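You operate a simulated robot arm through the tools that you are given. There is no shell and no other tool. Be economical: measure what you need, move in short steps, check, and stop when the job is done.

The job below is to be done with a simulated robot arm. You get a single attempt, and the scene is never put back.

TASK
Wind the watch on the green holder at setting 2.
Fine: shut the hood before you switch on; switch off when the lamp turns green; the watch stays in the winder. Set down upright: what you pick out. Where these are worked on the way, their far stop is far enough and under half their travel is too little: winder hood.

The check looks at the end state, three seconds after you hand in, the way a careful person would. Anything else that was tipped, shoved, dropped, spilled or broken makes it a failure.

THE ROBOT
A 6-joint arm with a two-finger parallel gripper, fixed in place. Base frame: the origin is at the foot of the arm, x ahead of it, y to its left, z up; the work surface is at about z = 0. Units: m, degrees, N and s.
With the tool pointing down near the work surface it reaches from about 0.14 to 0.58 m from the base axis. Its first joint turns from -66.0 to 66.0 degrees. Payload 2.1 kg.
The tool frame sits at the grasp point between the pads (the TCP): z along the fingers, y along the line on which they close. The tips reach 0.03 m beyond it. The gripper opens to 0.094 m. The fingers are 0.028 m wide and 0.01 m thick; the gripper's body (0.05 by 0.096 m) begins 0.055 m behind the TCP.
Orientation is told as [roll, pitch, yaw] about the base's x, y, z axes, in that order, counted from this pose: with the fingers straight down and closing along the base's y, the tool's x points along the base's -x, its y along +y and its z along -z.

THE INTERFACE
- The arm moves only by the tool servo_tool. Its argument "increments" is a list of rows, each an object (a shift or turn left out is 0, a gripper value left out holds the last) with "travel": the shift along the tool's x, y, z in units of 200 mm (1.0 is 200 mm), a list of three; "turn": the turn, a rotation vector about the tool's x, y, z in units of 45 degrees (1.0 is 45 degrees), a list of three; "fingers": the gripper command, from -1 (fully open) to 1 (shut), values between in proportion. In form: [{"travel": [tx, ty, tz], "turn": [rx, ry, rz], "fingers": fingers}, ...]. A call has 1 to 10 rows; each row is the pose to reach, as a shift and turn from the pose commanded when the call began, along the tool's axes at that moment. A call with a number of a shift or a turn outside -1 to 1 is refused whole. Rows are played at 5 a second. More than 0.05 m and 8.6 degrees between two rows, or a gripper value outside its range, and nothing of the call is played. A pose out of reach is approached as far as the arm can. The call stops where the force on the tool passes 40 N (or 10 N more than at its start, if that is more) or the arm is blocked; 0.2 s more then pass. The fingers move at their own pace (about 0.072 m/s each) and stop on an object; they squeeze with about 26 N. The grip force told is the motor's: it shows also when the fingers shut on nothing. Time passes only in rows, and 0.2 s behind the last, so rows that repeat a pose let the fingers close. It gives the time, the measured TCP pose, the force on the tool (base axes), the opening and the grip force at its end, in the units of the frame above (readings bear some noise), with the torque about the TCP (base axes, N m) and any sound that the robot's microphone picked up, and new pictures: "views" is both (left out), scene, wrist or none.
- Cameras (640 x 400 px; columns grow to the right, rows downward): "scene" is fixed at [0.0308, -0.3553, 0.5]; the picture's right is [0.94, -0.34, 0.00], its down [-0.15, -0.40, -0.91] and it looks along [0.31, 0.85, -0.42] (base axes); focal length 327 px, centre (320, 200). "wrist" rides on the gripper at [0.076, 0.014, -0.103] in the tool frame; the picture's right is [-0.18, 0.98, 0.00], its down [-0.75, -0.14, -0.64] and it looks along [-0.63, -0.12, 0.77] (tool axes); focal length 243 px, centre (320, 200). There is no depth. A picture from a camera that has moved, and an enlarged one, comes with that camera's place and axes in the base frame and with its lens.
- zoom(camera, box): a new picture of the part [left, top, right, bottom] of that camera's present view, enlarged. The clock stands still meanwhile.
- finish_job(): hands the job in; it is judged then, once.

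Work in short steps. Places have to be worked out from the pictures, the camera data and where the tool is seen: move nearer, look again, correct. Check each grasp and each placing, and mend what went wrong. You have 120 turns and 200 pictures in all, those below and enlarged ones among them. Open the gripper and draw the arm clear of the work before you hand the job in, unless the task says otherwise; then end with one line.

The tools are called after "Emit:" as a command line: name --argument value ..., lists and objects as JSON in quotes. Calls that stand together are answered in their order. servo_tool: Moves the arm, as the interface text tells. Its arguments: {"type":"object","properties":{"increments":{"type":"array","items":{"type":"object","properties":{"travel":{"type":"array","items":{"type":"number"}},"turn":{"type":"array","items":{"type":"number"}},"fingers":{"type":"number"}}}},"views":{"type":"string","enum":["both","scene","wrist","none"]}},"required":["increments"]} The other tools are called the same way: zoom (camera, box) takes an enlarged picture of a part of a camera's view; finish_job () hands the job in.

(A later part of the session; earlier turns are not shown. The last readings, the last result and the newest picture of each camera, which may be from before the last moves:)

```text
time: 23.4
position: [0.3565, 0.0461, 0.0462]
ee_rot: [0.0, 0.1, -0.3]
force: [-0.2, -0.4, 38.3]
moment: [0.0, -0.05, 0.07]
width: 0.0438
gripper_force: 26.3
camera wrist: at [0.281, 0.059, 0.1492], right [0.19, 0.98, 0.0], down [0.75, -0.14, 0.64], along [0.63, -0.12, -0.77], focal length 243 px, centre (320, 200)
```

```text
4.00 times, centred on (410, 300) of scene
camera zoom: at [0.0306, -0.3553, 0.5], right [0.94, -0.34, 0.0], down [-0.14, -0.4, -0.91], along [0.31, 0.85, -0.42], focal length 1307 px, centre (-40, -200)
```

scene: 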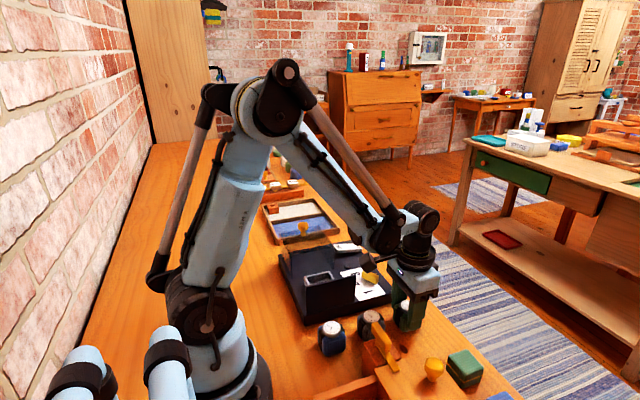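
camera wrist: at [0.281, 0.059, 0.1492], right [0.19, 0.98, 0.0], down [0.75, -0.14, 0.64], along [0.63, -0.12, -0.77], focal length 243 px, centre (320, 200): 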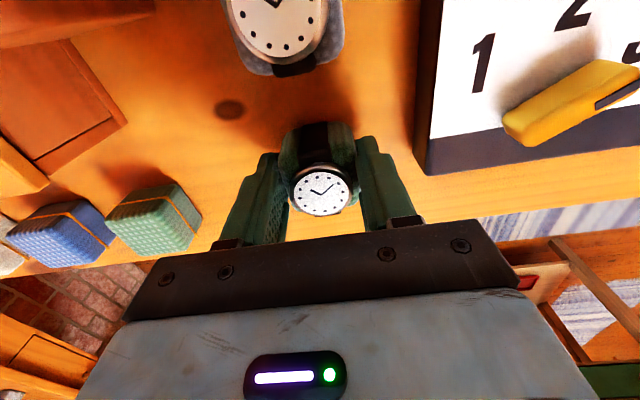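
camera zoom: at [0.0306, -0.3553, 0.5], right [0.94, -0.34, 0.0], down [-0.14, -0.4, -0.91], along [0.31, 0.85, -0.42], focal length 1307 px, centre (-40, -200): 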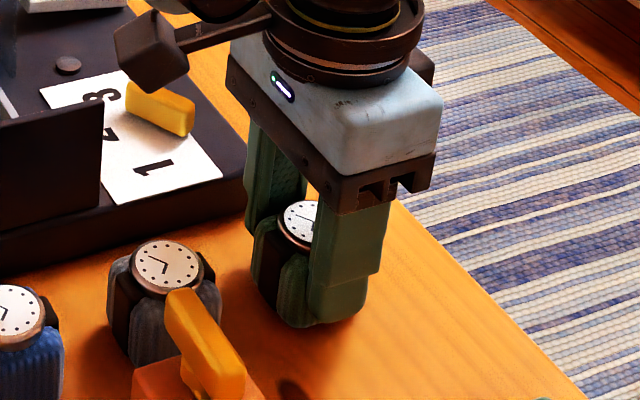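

Gripped at 43.8 mm. I lift slightly and check.

Emit:
servo_tool --increments '[{"travel": [0, 0, -0.02]}, {"travel": [0, 0, -0.1]}, {"travel": [0, 0, -0.2]}, {"travel": [0, 0, -0.4]}, {"travel": [0, 0, -0.5]}, {"travel": [0, 0, -0.5]}]'

Emit:
zoom --camera "scene" --box '[340, 220, 480, 320]'

Emit:
zoom --camera "wrist" --box '[220, 80, 420, 240]'

```text
time: 24.8
position: [0.3576, 0.0444, 0.1463]
ee_rot: [0.0, 0.1, -0.3]
force: [1.3, 0.1, -1.2]
moment: [-0.01, 0.03, 0.01]
width: 0.0437
gripper_force: 25.3
camera wrist: at [0.2808, 0.0588, 0.2495], right [0.19, 0.98, 0.0], down [0.75, -0.14, 0.64], along [0.63, -0.12, -0.77], focal length 243 px, centre (320, 200)
```

scene: 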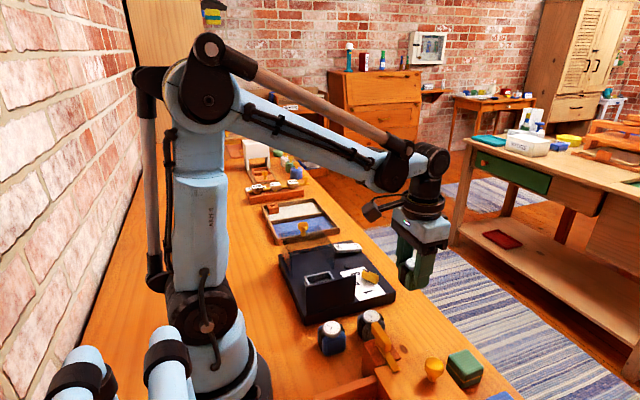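
wrist: 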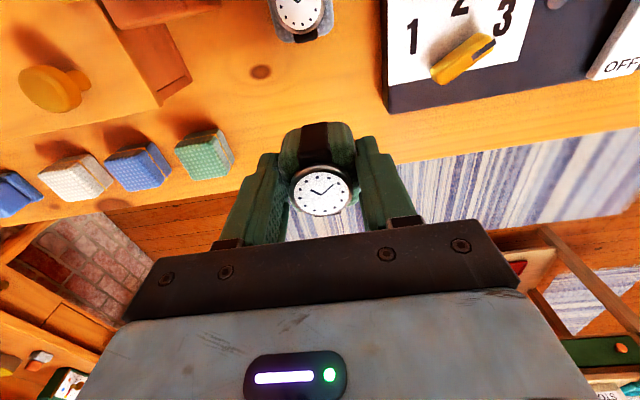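

```text
4.00 times, centred on (410, 270) of scene
camera zoom: at [0.0308, -0.3553, 0.5], right [0.94, -0.34, 0.0], down [-0.15, -0.4, -0.91], along [0.31, 0.85, -0.42], focal length 1307 px, centre (-40, -80)
```

zoom: 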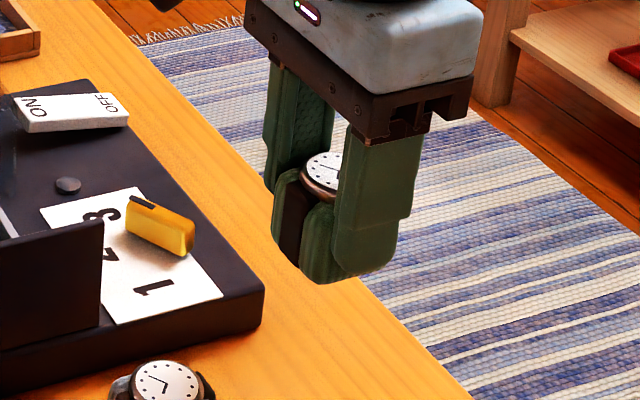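

```text
2.50 times, centred on (320, 160) of wrist
camera zoom: at [0.2808, 0.0588, 0.2495], right [0.19, 0.98, 0.0], down [0.75, -0.14, 0.64], along [0.63, -0.12, -0.77], focal length 606 px, centre (320, 300)
```

zoom: 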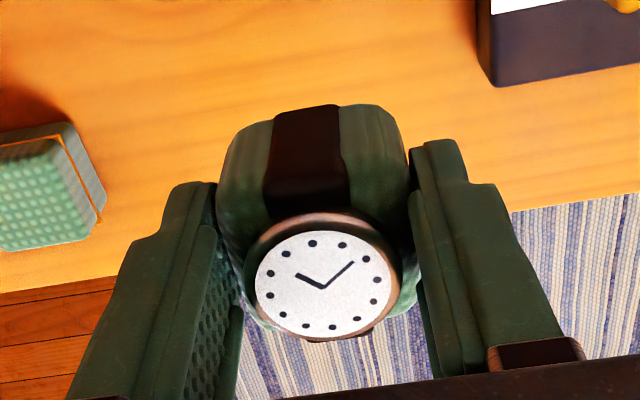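

Securely held. I carry it above the cup, staying high.

Emit:
servo_tool --increments '[{"travel": [0, 0, -0.15]}, {"travel": [0.14, 0.12, -0.15]}, {"travel": [0.28, 0.24, -0.15]}, {"travel": [0.42, 0.36, -0.15]}, {"travel": [0.56, 0.48, -0.15]}, {"travel": [0.675, 0.598, -0.15]}, {"travel": [0.675, 0.598, -0.05]}, {"travel": [0.675, 0.598, -0.05]}]'

Emit:
zoom --camera "wrist" --box '[200, 0, 440, 200]'

Emit:
zoom --camera "scene" --box '[270, 200, 410, 300]'

```text
time: 26.6
position: [0.2161, 0.1625, 0.155]
ee_rot: [-0.1, 0.0, -0.3]
force: [0.4, -0.5, -0.5]
moment: [-0.03, 0.01, -0.03]
width: 0.0437
gripper_force: 26.1
camera wrist: at [0.1419, 0.1771, 0.2577], right [0.19, 0.98, 0.0], down [0.75, -0.14, 0.64], along [0.63, -0.12, -0.77], focal length 243 px, centre (320, 200)
```

scene: 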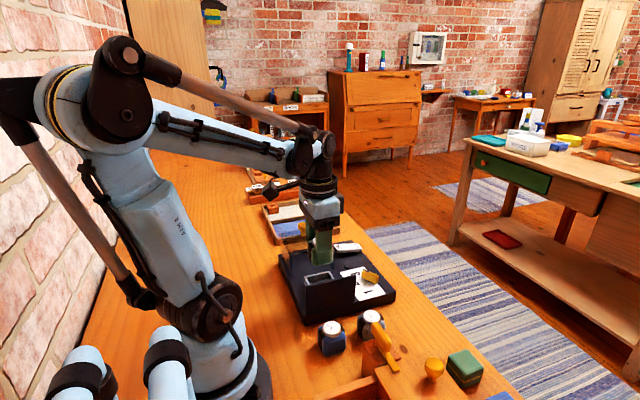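
wrist: 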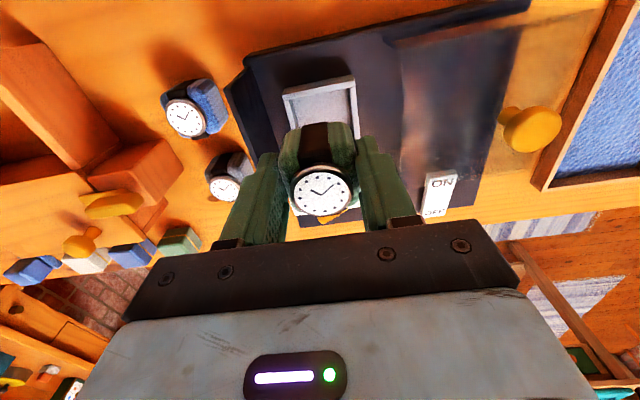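

```text
2.00 times, centred on (320, 100) of wrist
camera zoom: at [0.1419, 0.1771, 0.2577], right [0.19, 0.98, 0.0], down [0.75, -0.14, 0.64], along [0.63, -0.12, -0.77], focal length 485 px, centre (320, 400)
```

zoom: 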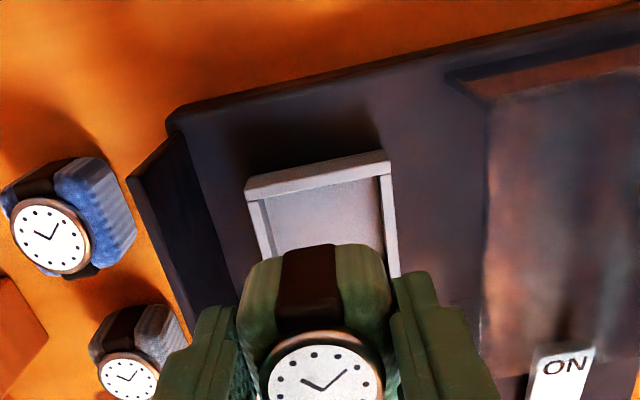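

```text
4.00 times, centred on (340, 250) of scene
camera zoom: at [0.0307, -0.3553, 0.5], right [0.94, -0.34, 0.0], down [-0.15, -0.4, -0.91], along [0.31, 0.85, -0.42], focal length 1307 px, centre (240, 0)
```

zoom: 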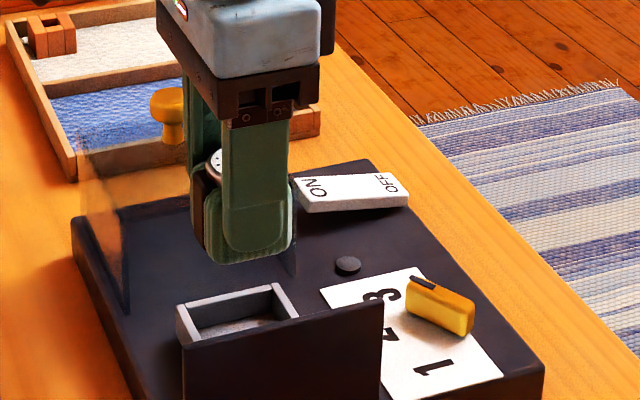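

Cup centre now estimated at (0.225, 0.165). I correct laterally and lower to just above the rim.

Emit:
servo_tool --increments '[{"travel": [-0.033, 0.0125, 0]}, {"travel": [-0.033, 0.0125, 0.12]}, {"travel": [-0.033, 0.0125, 0.25]}, {"travel": [-0.033, 0.0125, 0.25]}]' --views "wrist"

Emit:
zoom --camera "wrist" --box '[220, 40, 420, 200]'

Emit:
zoom --camera "scene" --box '[280, 220, 380, 300]'

```text
time: 27.6
position: [0.2286, 0.1661, 0.1051]
ee_rot: [0.0, 0.1, -0.3]
force: [0.3, -0.4, -0.3]
moment: [0.0, -0.03, -0.02]
width: 0.0437
gripper_force: 26.3
camera wrist: at [0.1531, 0.1803, 0.2083], right [0.19, 0.98, 0.0], down [0.75, -0.14, 0.64], along [0.63, -0.12, -0.77], focal length 243 px, centre (320, 200)
```

wrist: 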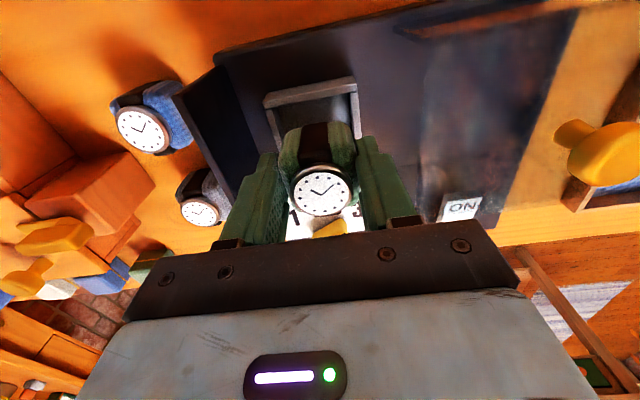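

```text
2.50 times, centred on (320, 120) of wrist
camera zoom: at [0.1531, 0.1803, 0.2083], right [0.19, 0.98, 0.0], down [0.75, -0.14, 0.64], along [0.63, -0.12, -0.77], focal length 606 px, centre (320, 400)
```

zoom: 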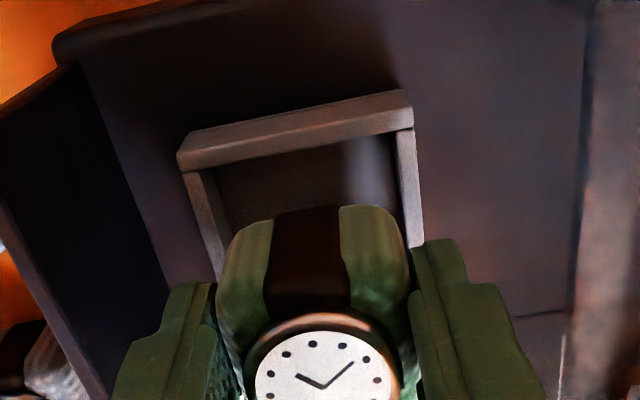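

```text
5.00 times, centred on (330, 260) of scene
camera zoom: at [0.0307, -0.3553, 0.5], right [0.94, -0.34, 0.0], down [-0.15, -0.4, -0.91], along [0.31, 0.85, -0.42], focal length 1634 px, centre (270, -100)
```

zoom: 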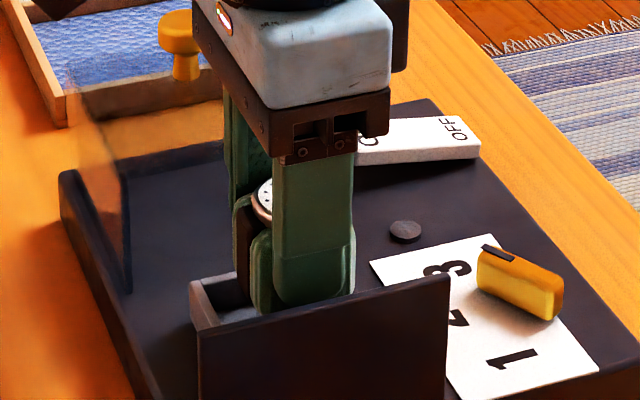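

Object needs about -7 mm in x; y is aligned. I correct and lower slowly into the cup.

Emit:
servo_tool --increments '[{"travel": [0.035, 0, 0]}, {"travel": [0.035, 0, 0]}, {"travel": [0.035, 0, 0.03]}, {"travel": [0.035, 0, 0.06]}, {"travel": [0.035, 0, 0.07]}]' --views "wrist"

Emit:
zoom --camera "wrist" --box '[220, 40, 420, 200]'

Emit:
zoom --camera "scene" --box '[280, 220, 380, 300]'

```text
time: 28.8
position: [0.2198, 0.1658, 0.0939]
ee_rot: [0.0, 0.1, -0.1]
force: [-0.9, -0.6, -1.9]
moment: [0.02, 0.0, 0.02]
width: 0.0439
gripper_force: 26.0
camera wrist: at [0.145, 0.1802, 0.1961], right [0.19, 0.98, 0.0], down [0.75, -0.14, 0.64], along [0.63, -0.12, -0.77], focal length 243 px, centre (320, 200)
```

wrist: 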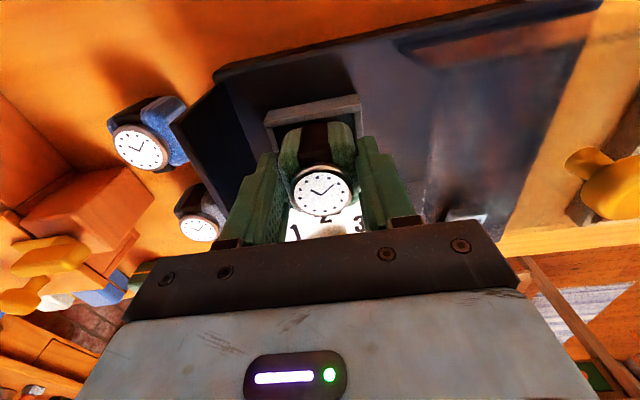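

```text
2.50 times, centred on (320, 120) of wrist
camera zoom: at [0.145, 0.1802, 0.1961], right [0.19, 0.98, 0.0], down [0.75, -0.14, 0.64], along [0.63, -0.12, -0.77], focal length 606 px, centre (320, 400)
```

zoom: 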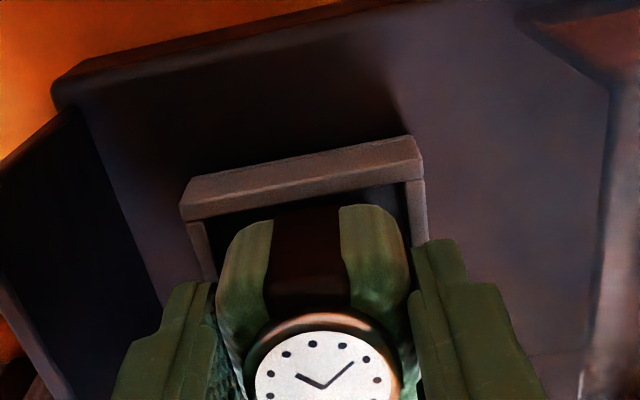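

```text
5.00 times, centred on (330, 260) of scene
camera zoom: at [0.0308, -0.3553, 0.5], right [0.94, -0.34, 0.0], down [-0.15, -0.4, -0.91], along [0.31, 0.85, -0.42], focal length 1634 px, centre (270, -100)
```

zoom: 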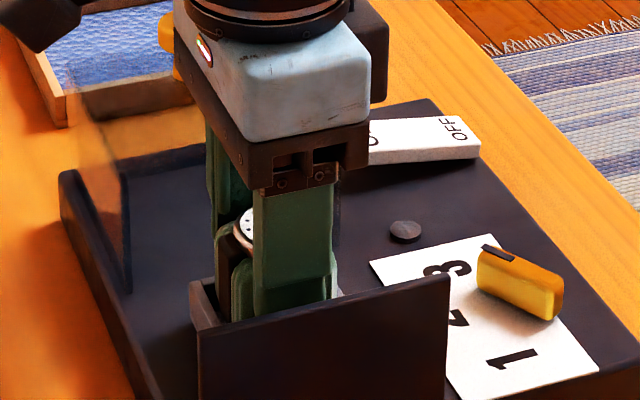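

Emit:
zoom --camera "wrist" --box '[270, 85, 370, 165]'

```text
5.00 times, centred on (320, 125) of wrist
camera zoom: at [0.145, 0.1802, 0.1961], right [0.19, 0.98, 0.0], down [0.75, -0.14, 0.64], along [0.63, -0.12, -0.77], focal length 1213 px, centre (320, 575)
```

zoom: 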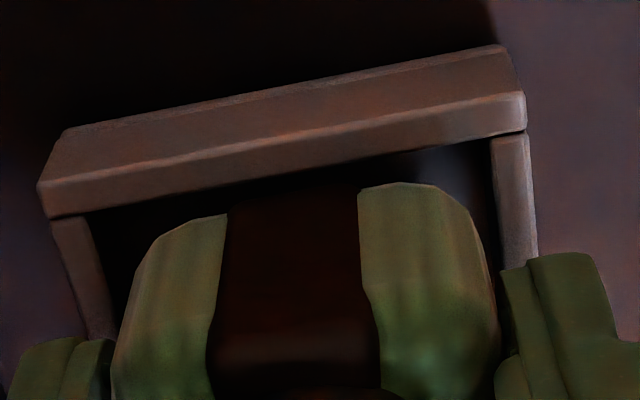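

Well aligned; about 1 mm to -y needed. I lower further into the cup.

Emit:
servo_tool --increments '[{"travel": [0, -0.005, 0]}, {"travel": [0, -0.005, 0.015]}, {"travel": [0, -0.005, 0.03]}, {"travel": [0, -0.005, 0.045]}, {"travel": [0, -0.005, 0.045]}]' --views "none"

Emit:
zoom --camera "wrist" --box '[250, 65, 390, 165]'

Emit:
zoom --camera "scene" --box '[280, 220, 380, 300]'

```text
time: 30.0
position: [0.2202, 0.1641, 0.0834]
ee_rot: [0.0, 0.1, -0.3]
force: [-0.1, 0.4, -1.0]
moment: [0.04, -0.01, -0.02]
width: 0.0434
gripper_force: 25.9
```

```text
4.00 times, centred on (320, 115) of wrist
camera zoom: at [0.1447, 0.1793, 0.1866], right [0.19, 0.98, 0.0], down [0.75, -0.14, 0.64], along [0.63, -0.12, -0.77], focal length 970 px, centre (320, 540)
```

zoom: 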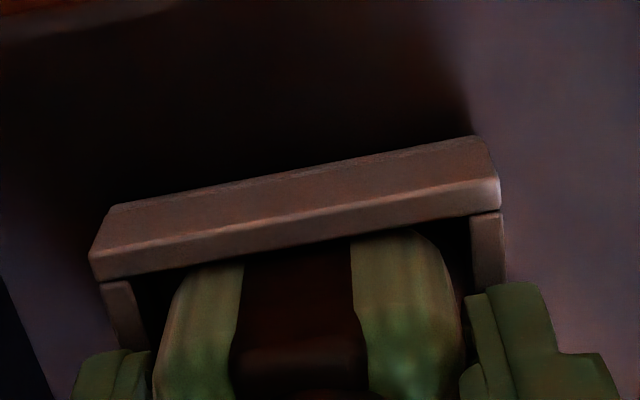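

```text
5.00 times, centred on (330, 260) of scene
camera zoom: at [0.0308, -0.3553, 0.5], right [0.94, -0.34, 0.0], down [-0.15, -0.4, -0.91], along [0.31, 0.85, -0.42], focal length 1634 px, centre (270, -100)
```

zoom: 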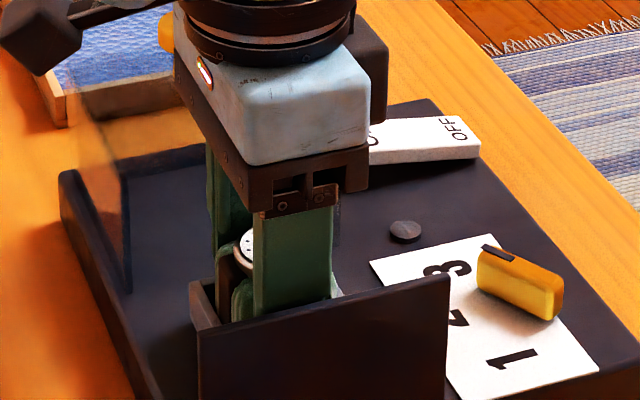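

It is entering freely. I lower a little further, watching for contact.

Emit:
servo_tool --increments '[{"travel": [0, 0, 0.01]}, {"travel": [0, 0, 0.02]}, {"travel": [0, 0, 0.025]}, {"travel": [0, 0, 0.025]}]' --views "none"

Emit:
zoom --camera "scene" --box '[280, 220, 380, 300]'

```text
time: 30.6
position: [0.2202, 0.1644, 0.0832]
ee_rot: [-0.1, 0.2, -0.1]
force: [-1.4, -0.5, 12.8]
moment: [0.08, -0.29, 0.0]
width: 0.0436
gripper_force: 25.7
stopped in row 2: the force on the tool passed its limit at 52 N (the readings are from after the stop); the commanded pose is now the measured one
```

```text
5.00 times, centred on (330, 260) of scene
camera zoom: at [0.0307, -0.3553, 0.5], right [0.94, -0.34, 0.0], down [-0.15, -0.4, -0.91], along [0.31, 0.85, -0.42], focal length 1634 px, centre (270, -100)
```

zoom: 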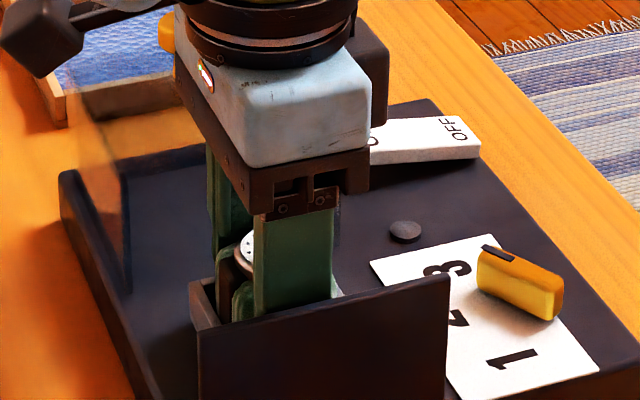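

Contact reached. I release gently and rise.

Emit:
servo_tool --increments '[{"travel": [0, 0, -0.005], "fingers": -0.05}, {"travel": [0, 0, -0.005], "fingers": -0.25}, {"travel": [0, 0, -0.005], "fingers": -0.25}, {"travel": [0, 0, -0.1], "fingers": -0.25}, {"travel": [0, 0, -0.3]}, {"travel": [0.2, 0, -0.4]}, {"travel": [0.2, 0, -0.5]}]' --views "wrist"

Emit:
zoom --camera "wrist" --box '[240, 40, 420, 180]'

Emit:
zoom --camera "scene" --box '[280, 220, 400, 310]'

```text
time: 32.1
position: [0.1794, 0.1655, 0.1831]
ee_rot: [0.0, 0.3, -0.4]
force: [0.5, -0.2, 0.0]
moment: [-0.02, 0.02, -0.02]
width: 0.0588
gripper_force: 0.0
camera wrist: at [0.1031, 0.1807, 0.2861], right [0.19, 0.98, 0.0], down [0.76, -0.14, 0.64], along [0.63, -0.12, -0.77], focal length 243 px, centre (320, 200)
```

wrist: 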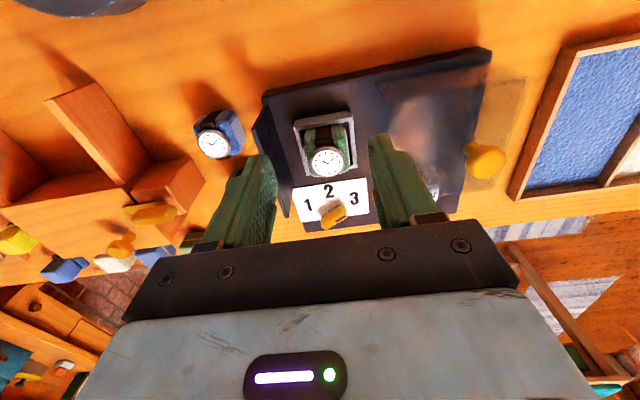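

```text
2.86 times, centred on (330, 110) of wrist
camera zoom: at [0.1031, 0.1807, 0.2861], right [0.19, 0.98, 0.0], down [0.76, -0.14, 0.64], along [0.63, -0.12, -0.77], focal length 693 px, centre (291, 457)
```

zoom: 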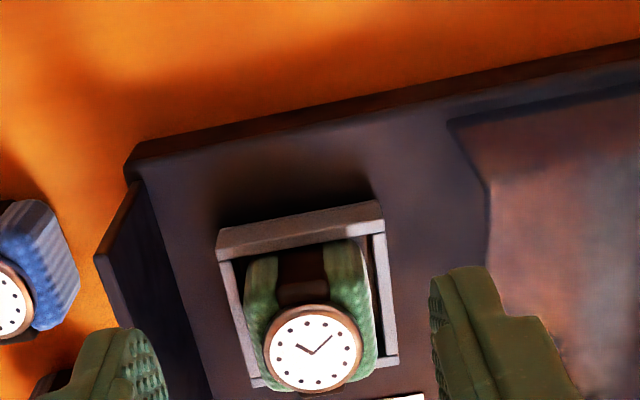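

```text
4.44 times, centred on (340, 265) of scene
camera zoom: at [0.0307, -0.3553, 0.5], right [0.94, -0.34, 0.0], down [-0.15, -0.4, -0.91], along [0.31, 0.85, -0.42], focal length 1452 px, centre (231, -89)
```

zoom: 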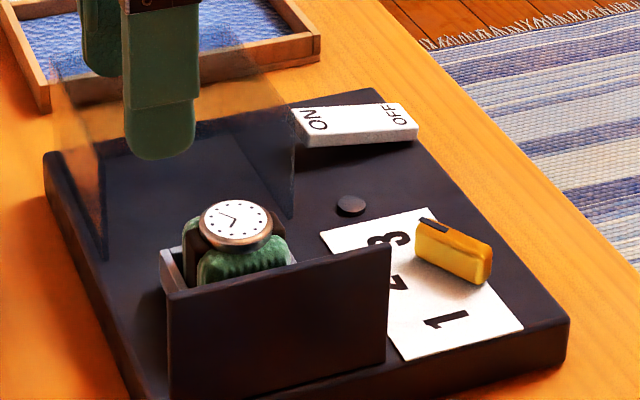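

The watch sits upright in the cup. Now the dial: I move the camera to view it directly.

Emit:
servo_tool --increments '[{"travel": [-0.2, 0, 0]}, {"travel": [-0.4, -0.05, 0]}, {"travel": [-0.45, -0.07, 0.05]}, {"travel": [-0.45, -0.07, 0.05]}]' --views "wrist"

Emit:
zoom --camera "wrist" --box '[250, 40, 410, 150]'

```text
time: 33.1
position: [0.2692, 0.1513, 0.1706]
ee_rot: [-0.1, 0.3, -0.1]
force: [0.2, -0.6, -0.6]
moment: [-0.01, 0.0, -0.06]
width: 0.0589
gripper_force: 0.1
camera wrist: at [0.1939, 0.1665, 0.2736], right [0.19, 0.98, 0.0], down [0.76, -0.14, 0.64], along [0.63, -0.12, -0.77], focal length 243 px, centre (320, 200)
```

wrist: 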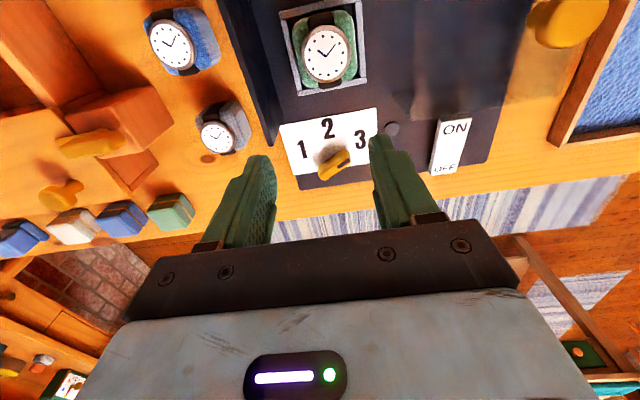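

```text
3.64 times, centred on (330, 95) of wrist
camera zoom: at [0.1939, 0.1665, 0.2736], right [0.19, 0.98, 0.0], down [0.76, -0.14, 0.64], along [0.63, -0.12, -0.77], focal length 882 px, centre (284, 582)
```

zoom: 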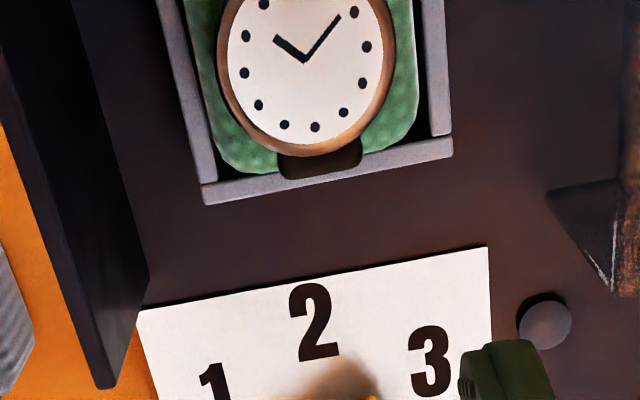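

Emit:
zoom --camera "wrist" --box '[270, 90, 400, 190]'

Emit:
zoom --camera "scene" --box '[330, 240, 410, 310]'

```text
4.00 times, centred on (335, 140) of wrist
camera zoom: at [0.1939, 0.1665, 0.2736], right [0.19, 0.98, 0.0], down [0.76, -0.14, 0.64], along [0.63, -0.12, -0.77], focal length 970 px, centre (260, 440)
```

zoom: 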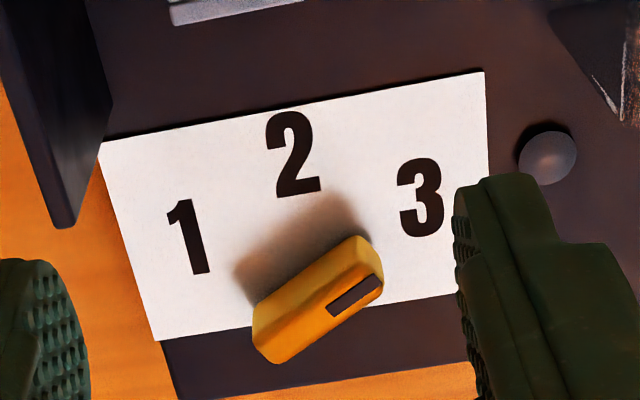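

```text
5.71 times, centred on (370, 275) of scene
camera zoom: at [0.0308, -0.3553, 0.5], right [0.94, -0.34, 0.0], down [-0.15, -0.4, -0.91], along [0.31, 0.85, -0.42], focal length 1867 px, centre (34, -229)
```

zoom: 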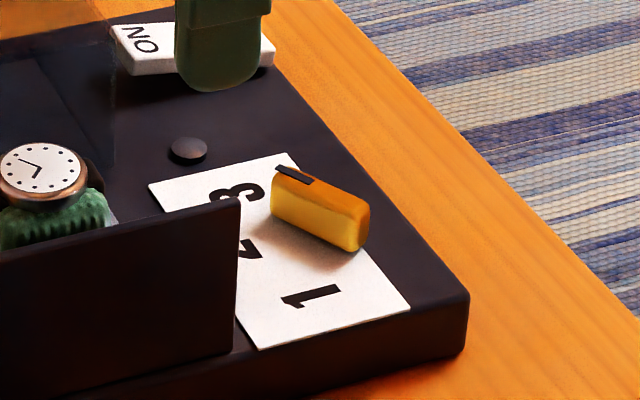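

The numbers lie at 60° spacing about a dial centre of about (0.336, 0.155); the pointer is on 3 (60° toward +y). The bar top is at z about 0.05. I pre-rotate the tool to yaw -60° above the dial so the grip lies across the bar.

Emit:
servo_tool --increments '[{"travel": [-0.1, 0, 0], "turn": [0, 0, 0.18], "fingers": 0}, {"travel": [-0.2, 0.01, 0], "turn": [0, 0, 0.36]}, {"travel": [-0.3, 0.015, 0], "turn": [0, 0, 0.54]}, {"travel": [-0.335, 0.018, 0], "turn": [0, 0, 0.72]}, {"travel": [-0.335, 0.018, 0], "turn": [0, 0, 0.9]}, {"travel": [-0.335, 0.018, 0], "turn": [0, 0, 1.0]}, {"travel": [-0.335, 0.018, 0], "turn": [0, 0, 1.0]}]' --views "none"

Emit:
servo_tool --increments '[{"turn": [0, 0, 0.17]}, {"turn": [0, 0, 0.333]}, {"turn": [0, 0, 0.333]}]'

```text
time: 34.8
position: [0.3388, 0.1556, 0.172]
ee_rot: [-0.2, 0.2, -45.3]
force: [-0.5, 0.2, 0.7]
moment: [0.0, -0.02, -0.02]
width: 0.0471
gripper_force: 0.0
```

```text
time: 35.5
position: [0.3384, 0.1527, 0.1726]
ee_rot: [-0.3, 0.1, -60.3]
force: [0.0, 0.5, 0.0]
moment: [-0.01, 0.03, 0.0]
width: 0.0468
gripper_force: 0.0
camera wrist: at [0.3138, 0.2268, 0.2748], right [0.95, 0.33, 0.0], down [0.25, -0.72, 0.64], along [0.21, -0.61, -0.77], focal length 243 px, centre (320, 200)
```

scene: 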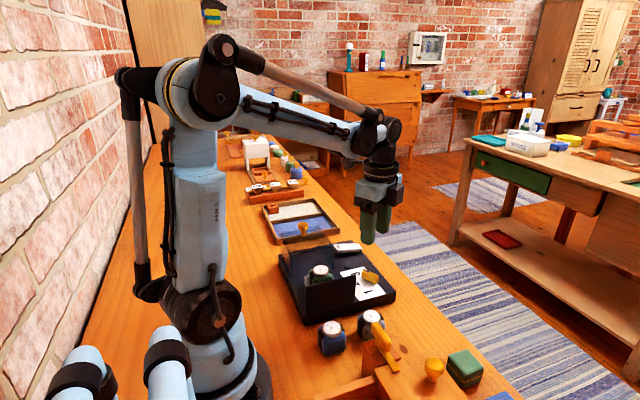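
wrist: 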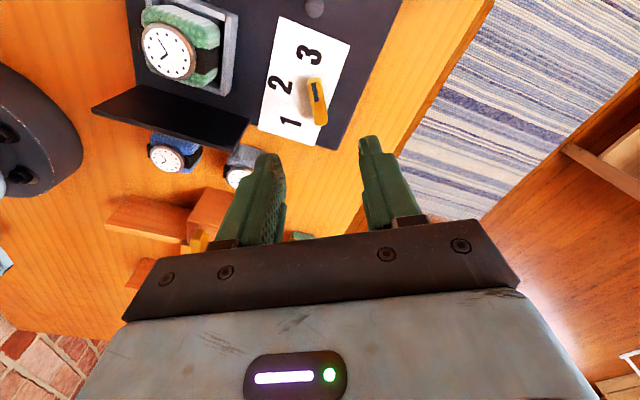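

The bar centre is at about (0.336, 0.156). I descend over it.

Emit:
servo_tool --increments '[{"travel": [0.02, 0, 0.15]}, {"travel": [0.02, 0, 0.3]}, {"travel": [0.02, 0, 0.42]}, {"travel": [0.02, 0, 0.42]}]'

Emit:
zoom --camera "scene" --box '[330, 220, 430, 310]'

```text
time: 36.5
position: [0.335, 0.1559, 0.0879]
ee_rot: [-0.2, 0.1, -60.3]
force: [-0.6, -0.3, 0.2]
moment: [0.01, 0.01, 0.02]
width: 0.0469
gripper_force: 0.1
camera wrist: at [0.3108, 0.2303, 0.19], right [0.94, 0.33, 0.0], down [0.25, -0.72, 0.64], along [0.21, -0.61, -0.77], focal length 243 px, centre (320, 200)
```

scene: 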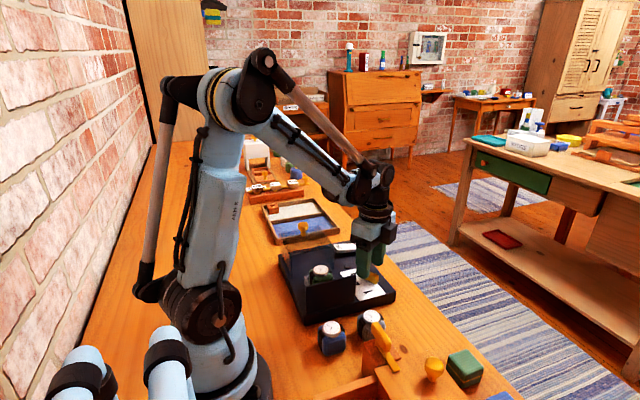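
wrist: 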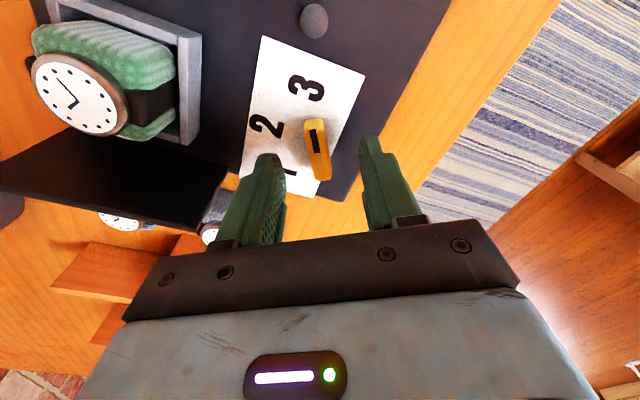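

```text
4.44 times, centred on (380, 265) of scene
camera zoom: at [0.0307, -0.3553, 0.5], right [0.94, -0.34, 0.0], down [-0.15, -0.4, -0.91], along [0.31, 0.85, -0.42], focal length 1452 px, centre (53, -89)
```

zoom: 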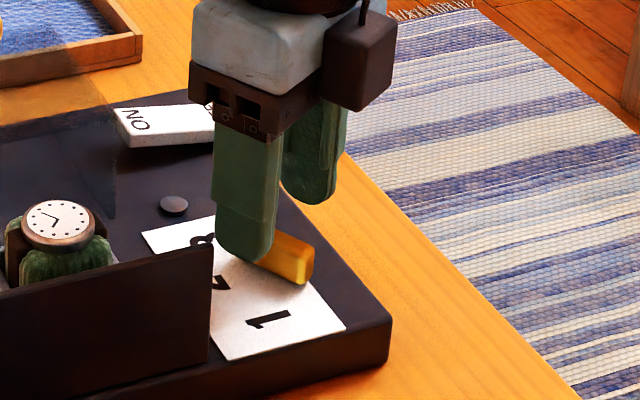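

Bar centred between the fingers. I descend to z about 0.065 and close on the bar.

Emit:
servo_tool --increments '[{"travel": [0, 0, 0.06]}, {"travel": [0, 0, 0.11]}, {"travel": [0, 0, 0.11], "fingers": 0.4}, {"travel": [0, 0, 0.11], "fingers": 0.8}, {"travel": [0, 0, 0.11], "fingers": 0.9}, {"travel": [0, 0, 0.11], "fingers": 0.9}]' --views "wrist"

```text
time: 38.0
position: [0.3352, 0.1564, 0.0664]
ee_rot: [-0.4, 0.1, -60.2]
force: [-16.2, -10.2, -3.3]
moment: [0.0, -0.14, 0.42]
width: 0.0132
gripper_force: 45.3
camera wrist: at [0.3101, 0.2298, 0.1682], right [0.94, 0.33, -0.01], down [0.26, -0.72, 0.64], along [0.21, -0.61, -0.77], focal length 243 px, centre (320, 200)
```

wrist: 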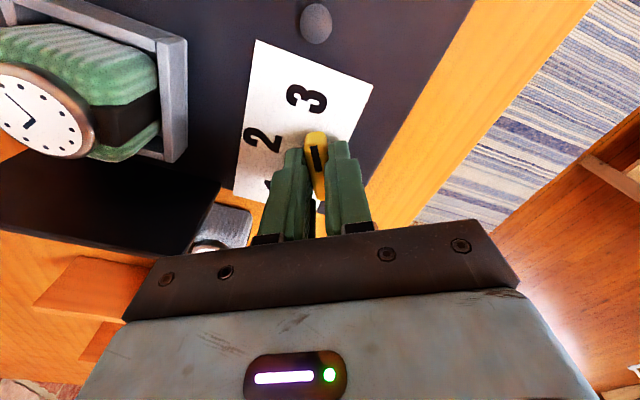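

Gripped (13 mm). I shift slightly to relieve the side force and turn toward 2.

Emit:
servo_tool --increments '[{"travel": [0, -0.008, 0]}, {"travel": [0, -0.008, 0], "turn": [0, 0, -0.16]}, {"travel": [0, -0.008, 0], "turn": [0, 0, -0.32]}, {"travel": [0, -0.008, 0], "turn": [0, 0, -0.48]}, {"travel": [0, -0.008, 0], "turn": [0, 0, -0.64]}, {"travel": [0, -0.008, 0], "turn": [0, 0, -0.64]}]' --views "wrist"

```text
time: 39.4
position: [0.3322, 0.1552, 0.0651]
ee_rot: [-0.2, 0.3, -31.3]
force: [-7.9, -3.7, 14.1]
moment: [-0.53, -0.94, 0.03]
width: 0.0128
gripper_force: 44.6
camera wrist: at [0.2769, 0.2076, 0.1684], right [0.67, 0.74, 0.0], down [0.57, -0.51, 0.64], along [0.47, -0.43, -0.77], focal length 243 px, centre (320, 200)
```

wrist: 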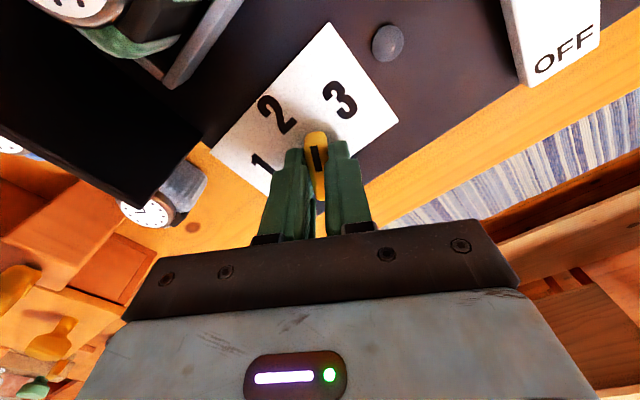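

The dial turns with the gripper. I turn the remaining 31°.

Emit:
servo_tool --increments '[{"turn": [0, 0, -0.17]}, {"turn": [0, 0, -0.34]}, {"turn": [0, 0, -0.51]}, {"turn": [0, 0, -0.69]}, {"turn": [0, 0, -0.69]}]' --views "wrist"

Emit:
zoom --camera "wrist" --box '[230, 60, 410, 190]'

```text
time: 40.5
position: [0.333, 0.1555, 0.066]
ee_rot: [-0.3, 0.3, -0.4]
force: [4.6, -20.6, -28.9]
moment: [-0.02, 0.01, -0.03]
width: 0.0129
gripper_force: 45.4
camera wrist: at [0.258, 0.1702, 0.1692], right [0.19, 0.98, -0.01], down [0.76, -0.14, 0.64], along [0.63, -0.13, -0.77], focal length 243 px, centre (320, 200)
```

wrist: 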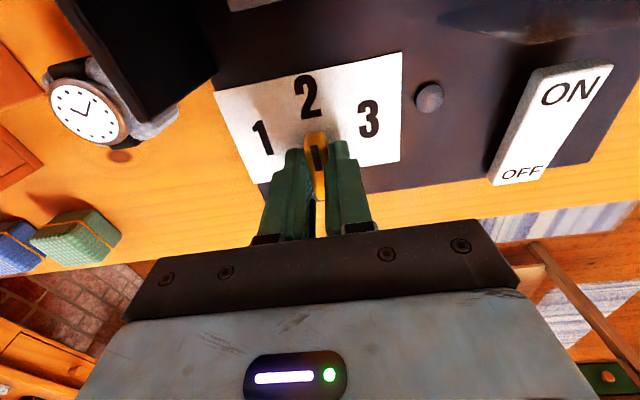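

```text
3.08 times, centred on (320, 125) of wrist
camera zoom: at [0.258, 0.1702, 0.1692], right [0.19, 0.98, -0.01], down [0.76, -0.14, 0.64], along [0.63, -0.13, -0.77], focal length 746 px, centre (320, 431)
```

zoom: 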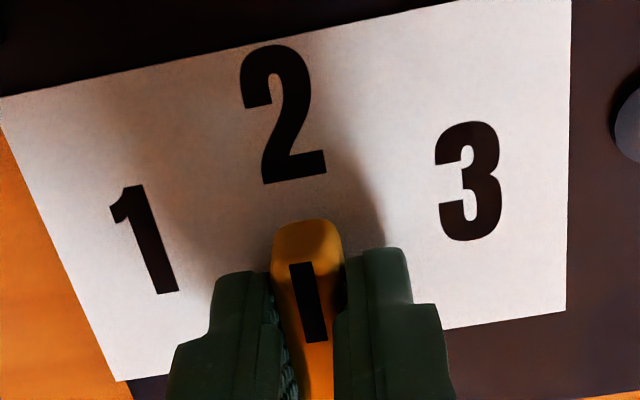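

The dial points at 2. I release and rise.

Emit:
servo_tool --increments '[{"fingers": 0.3}, {"fingers": 0}, {"travel": [0, 0, -0.15]}, {"travel": [0, 0, -0.35]}, {"travel": [0.2, 0, -0.45]}, {"travel": [0.4, 0.1, -0.45]}, {"travel": [0.4, 0.1, -0.45]}]' --views "wrist"

Emit:
zoom --camera "wrist" --box '[230, 40, 410, 180]'

Emit:
zoom --camera "scene" --box '[270, 210, 410, 310]'

```text
time: 42.1
position: [0.2539, 0.1788, 0.1574]
ee_rot: [-0.1, 0.3, -0.2]
force: [-0.2, 0.3, -0.1]
moment: [-0.02, -0.01, -0.01]
width: 0.0469
gripper_force: 0.1
camera wrist: at [0.1789, 0.1943, 0.2607], right [0.19, 0.98, 0.0], down [0.76, -0.15, 0.64], along [0.63, -0.12, -0.77], focal length 243 px, centre (320, 200)
```

wrist: 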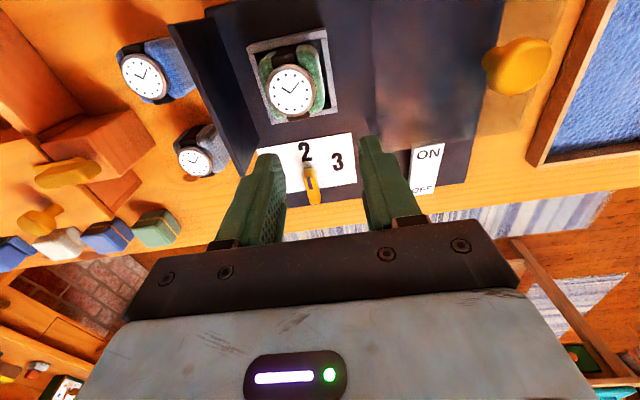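

```text
2.86 times, centred on (320, 110) of wrist
camera zoom: at [0.1789, 0.1943, 0.2607], right [0.19, 0.98, 0.0], down [0.76, -0.15, 0.64], along [0.63, -0.12, -0.77], focal length 693 px, centre (320, 457)
```

zoom: 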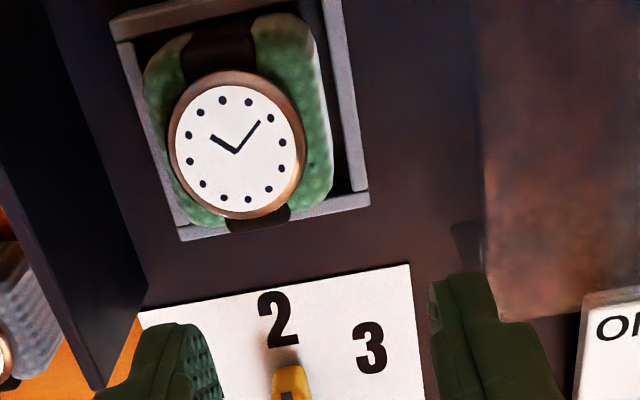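

```text
4.00 times, centred on (340, 260) of scene
camera zoom: at [0.0307, -0.3553, 0.5], right [0.94, -0.34, 0.0], down [-0.15, -0.4, -0.91], along [0.31, 0.85, -0.42], focal length 1307 px, centre (240, -40)
```

zoom: 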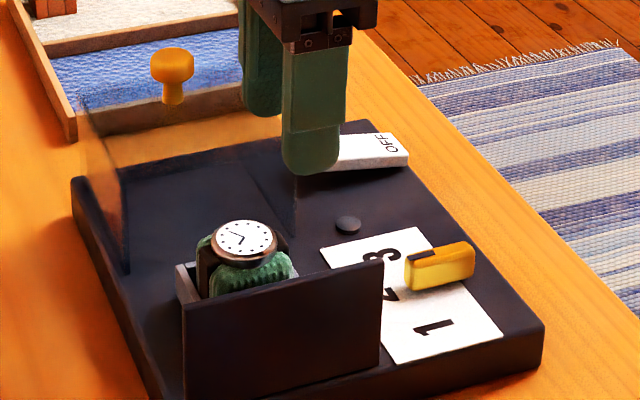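

Dial on 2, watch seated. Now back to the hood knob at (0.225, 0.290).

Emit:
servo_tool --increments '[{"travel": [0.05, 0.1, -0.07]}, {"travel": [0.1, 0.25, -0.08]}, {"travel": [0.145, 0.4, -0.08]}, {"travel": [0.145, 0.56, -0.08]}, {"travel": [0.145, 0.56, -0.08]}]' --views "wrist"

```text
time: 43.4
position: [0.2267, 0.2886, 0.1717]
ee_rot: [0.0, 0.3, -0.5]
force: [0.2, -0.3, 0.4]
moment: [-0.02, 0.01, 0.02]
width: 0.047
gripper_force: 0.1
camera wrist: at [0.1521, 0.3044, 0.2749], right [0.19, 0.98, 0.0], down [0.76, -0.15, 0.64], along [0.63, -0.12, -0.77], focal length 243 px, centre (320, 200)
```

wrist: 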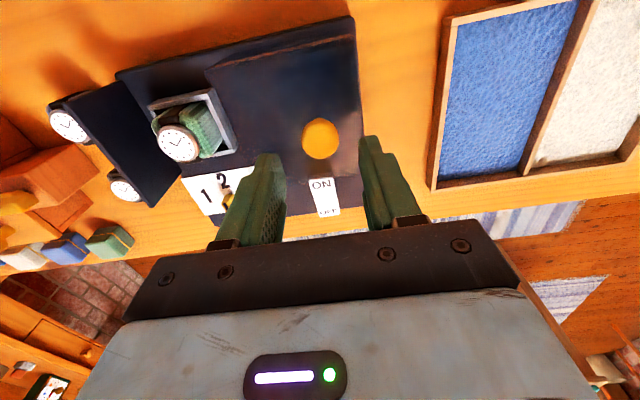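

Emit:
servo_tool --increments '[{"travel": [0.008, 0.01, 0.1]}, {"travel": [0.008, 0.01, 0.18]}, {"travel": [0.008, 0.01, 0.18], "fingers": 0.4}, {"travel": [0.008, 0.01, 0.18], "fingers": 0.8}, {"travel": [0.008, 0.01, 0.18]}, {"travel": [0.008, -0.03, 0.18]}, {"travel": [0.008, -0.07, 0.18]}, {"travel": [0.008, -0.11, 0.18]}, {"travel": [0.008, -0.15, 0.18]}]' --views "both"

```text
time: 45.4
position: [0.226, 0.2598, 0.1353]
ee_rot: [-0.1, 0.1, -0.4]
force: [2.7, 0.3, -21.1]
moment: [-0.05, -1.0, 0.03]
width: 0.025
gripper_force: 45.5
camera wrist: at [0.1506, 0.2743, 0.2387], right [0.19, 0.98, 0.0], down [0.76, -0.14, 0.64], along [0.63, -0.12, -0.77], focal length 243 px, centre (320, 200)
```

scene: 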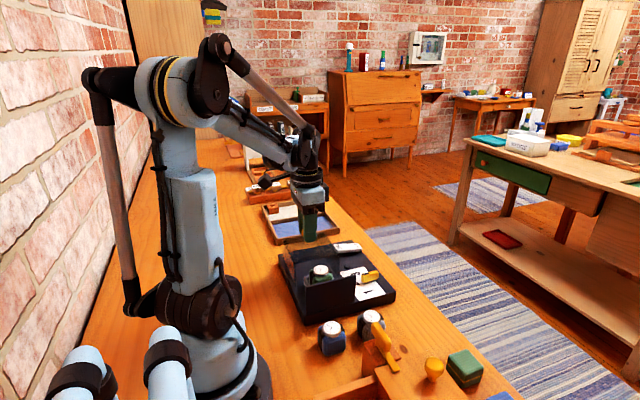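
wrist: 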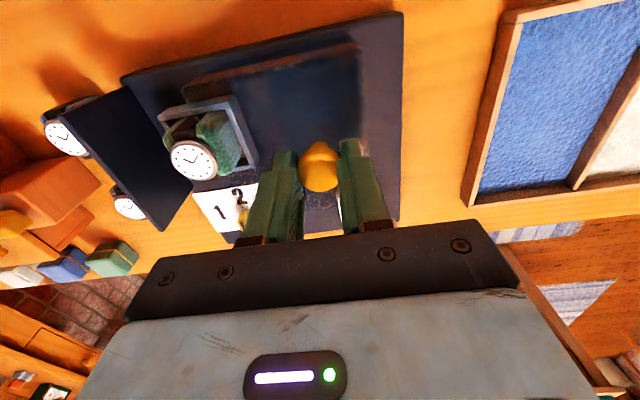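

Emit:
servo_tool --increments '[{"travel": [0, -0.03, 0]}, {"travel": [0, -0.06, 0]}, {"travel": [0, -0.09, 0]}, {"travel": [0, -0.12, 0]}, {"travel": [0, -0.15, 0]}, {"travel": [0, -0.15, 0]}]' --views "none"

Emit:
zoom --camera "scene" --box '[270, 210, 410, 310]'

```text
time: 46.8
position: [0.226, 0.2297, 0.1381]
ee_rot: [-0.1, 0.2, -0.4]
force: [11.3, 0.5, 5.8]
moment: [0.0, -1.19, 0.04]
width: 0.025
gripper_force: 45.2
```

```text
4.00 times, centred on (340, 260) of scene
camera zoom: at [0.0307, -0.3553, 0.5], right [0.94, -0.34, 0.0], down [-0.15, -0.4, -0.91], along [0.31, 0.85, -0.42], focal length 1307 px, centre (240, -40)
```

zoom: 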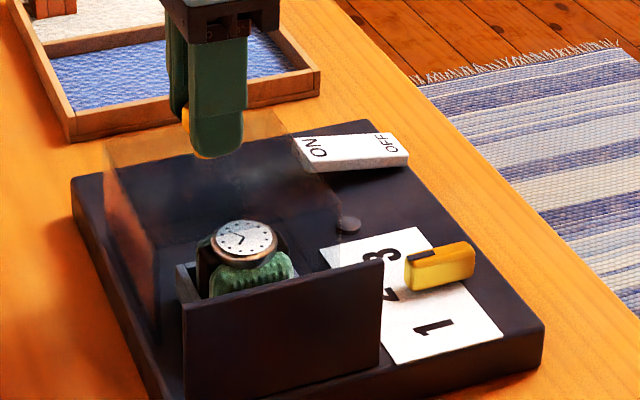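

The hood clears the watch. I slide on to the shut stop (y about 0.184).

Emit:
servo_tool --increments '[{"travel": [0, -0.04, 0]}, {"travel": [0, -0.08, 0]}, {"travel": [0, -0.12, 0]}, {"travel": [0, -0.16, 0]}, {"travel": [0, -0.2, 0]}, {"travel": [0, -0.23, 0]}, {"travel": [0, -0.25, 0]}, {"travel": [0, -0.25, 0]}]' --views "none"

Emit:
zoom --camera "scene" --box '[270, 210, 410, 310]'

```text
time: 48.4
position: [0.2237, 0.1842, 0.1369]
ee_rot: [1.0, 0.1, -0.3]
force: [0.5, 0.9, 1.9]
moment: [0.12, -0.02, 0.0]
width: 0.0251
gripper_force: 45.0
stopped in row 8: the force on the tool passed its limit at 45 N (the readings are from after the stop); the commanded pose is now the measured one
```

```text
4.00 times, centred on (340, 260) of scene
camera zoom: at [0.0307, -0.3553, 0.5], right [0.94, -0.34, 0.0], down [-0.15, -0.4, -0.91], along [0.31, 0.85, -0.42], focal length 1307 px, centre (240, -40)
```

zoom: 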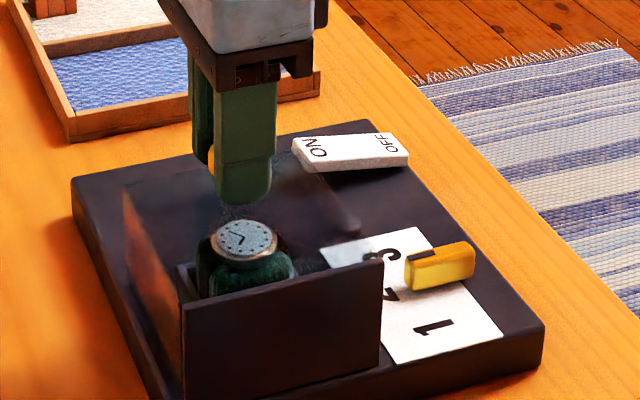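

The hood is shut against its stop. I release, rise and approach the ON/OFF rocker for a look.

Emit:
servo_tool --increments '[{"fingers": 0.3}, {"fingers": 0.1}, {"travel": [0, 0, -0.15], "turn": [0.022, 0, 0]}, {"travel": [0, 0.1, -0.3], "turn": [0.022, 0, 0], "fingers": 1}, {"travel": [-0.1, 0.28, -0.35], "turn": [0.022, 0, 0]}, {"travel": [-0.2, 0.45, -0.35], "turn": [0.022, 0, 0]}, {"travel": [-0.2, 0.45, -0.35], "turn": [0.022, 0, 0]}]' --views "wrist"

Emit:
zoom --camera "wrist" --box '[230, 60, 410, 190]'

Emit:
zoom --camera "scene" --box '[320, 230, 390, 280]'

```text
time: 50.0
position: [0.2641, 0.2703, 0.2083]
ee_rot: [-0.1, 0.1, -0.2]
force: [0.7, 0.5, -0.7]
moment: [0.03, 0.03, 0.05]
width: 0.0002
gripper_force: 26.4
camera wrist: at [0.1884, 0.2851, 0.3118], right [0.19, 0.98, 0.0], down [0.75, -0.14, 0.64], along [0.63, -0.12, -0.77], focal length 243 px, centre (320, 200)
```

wrist: 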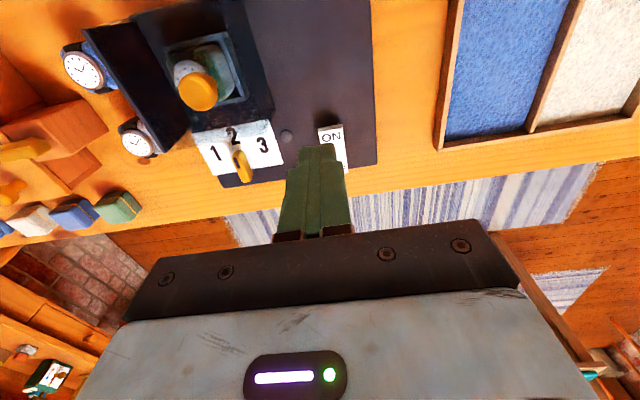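

```text
3.08 times, centred on (320, 125) of wrist
camera zoom: at [0.1884, 0.2851, 0.3118], right [0.19, 0.98, 0.0], down [0.75, -0.14, 0.64], along [0.63, -0.12, -0.77], focal length 746 px, centre (320, 431)
```

zoom: 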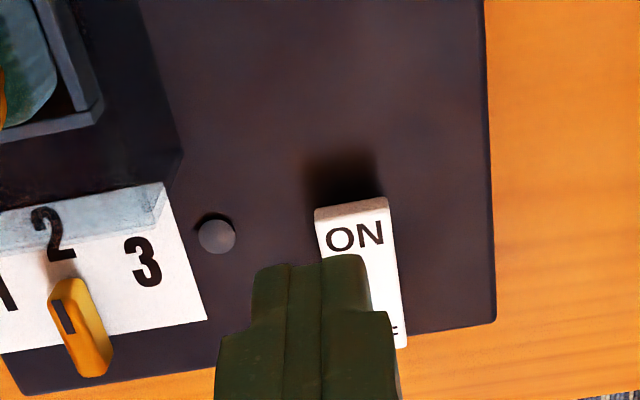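

```text
8.00 times, centred on (355, 255) of scene
camera zoom: at [0.0308, -0.3553, 0.5], right [0.94, -0.34, 0.0], down [-0.15, -0.4, -0.91], along [0.31, 0.85, -0.42], focal length 2614 px, centre (40, -240)
```

zoom: 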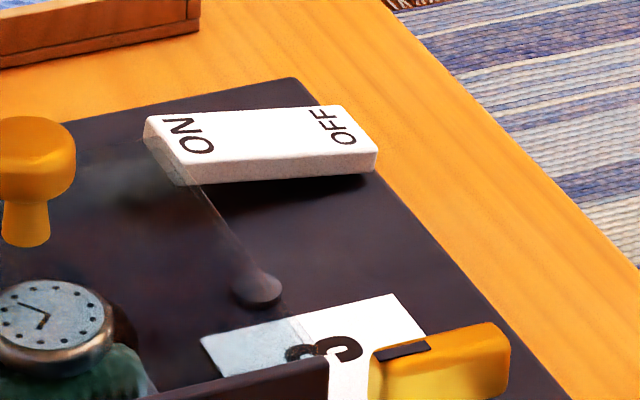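

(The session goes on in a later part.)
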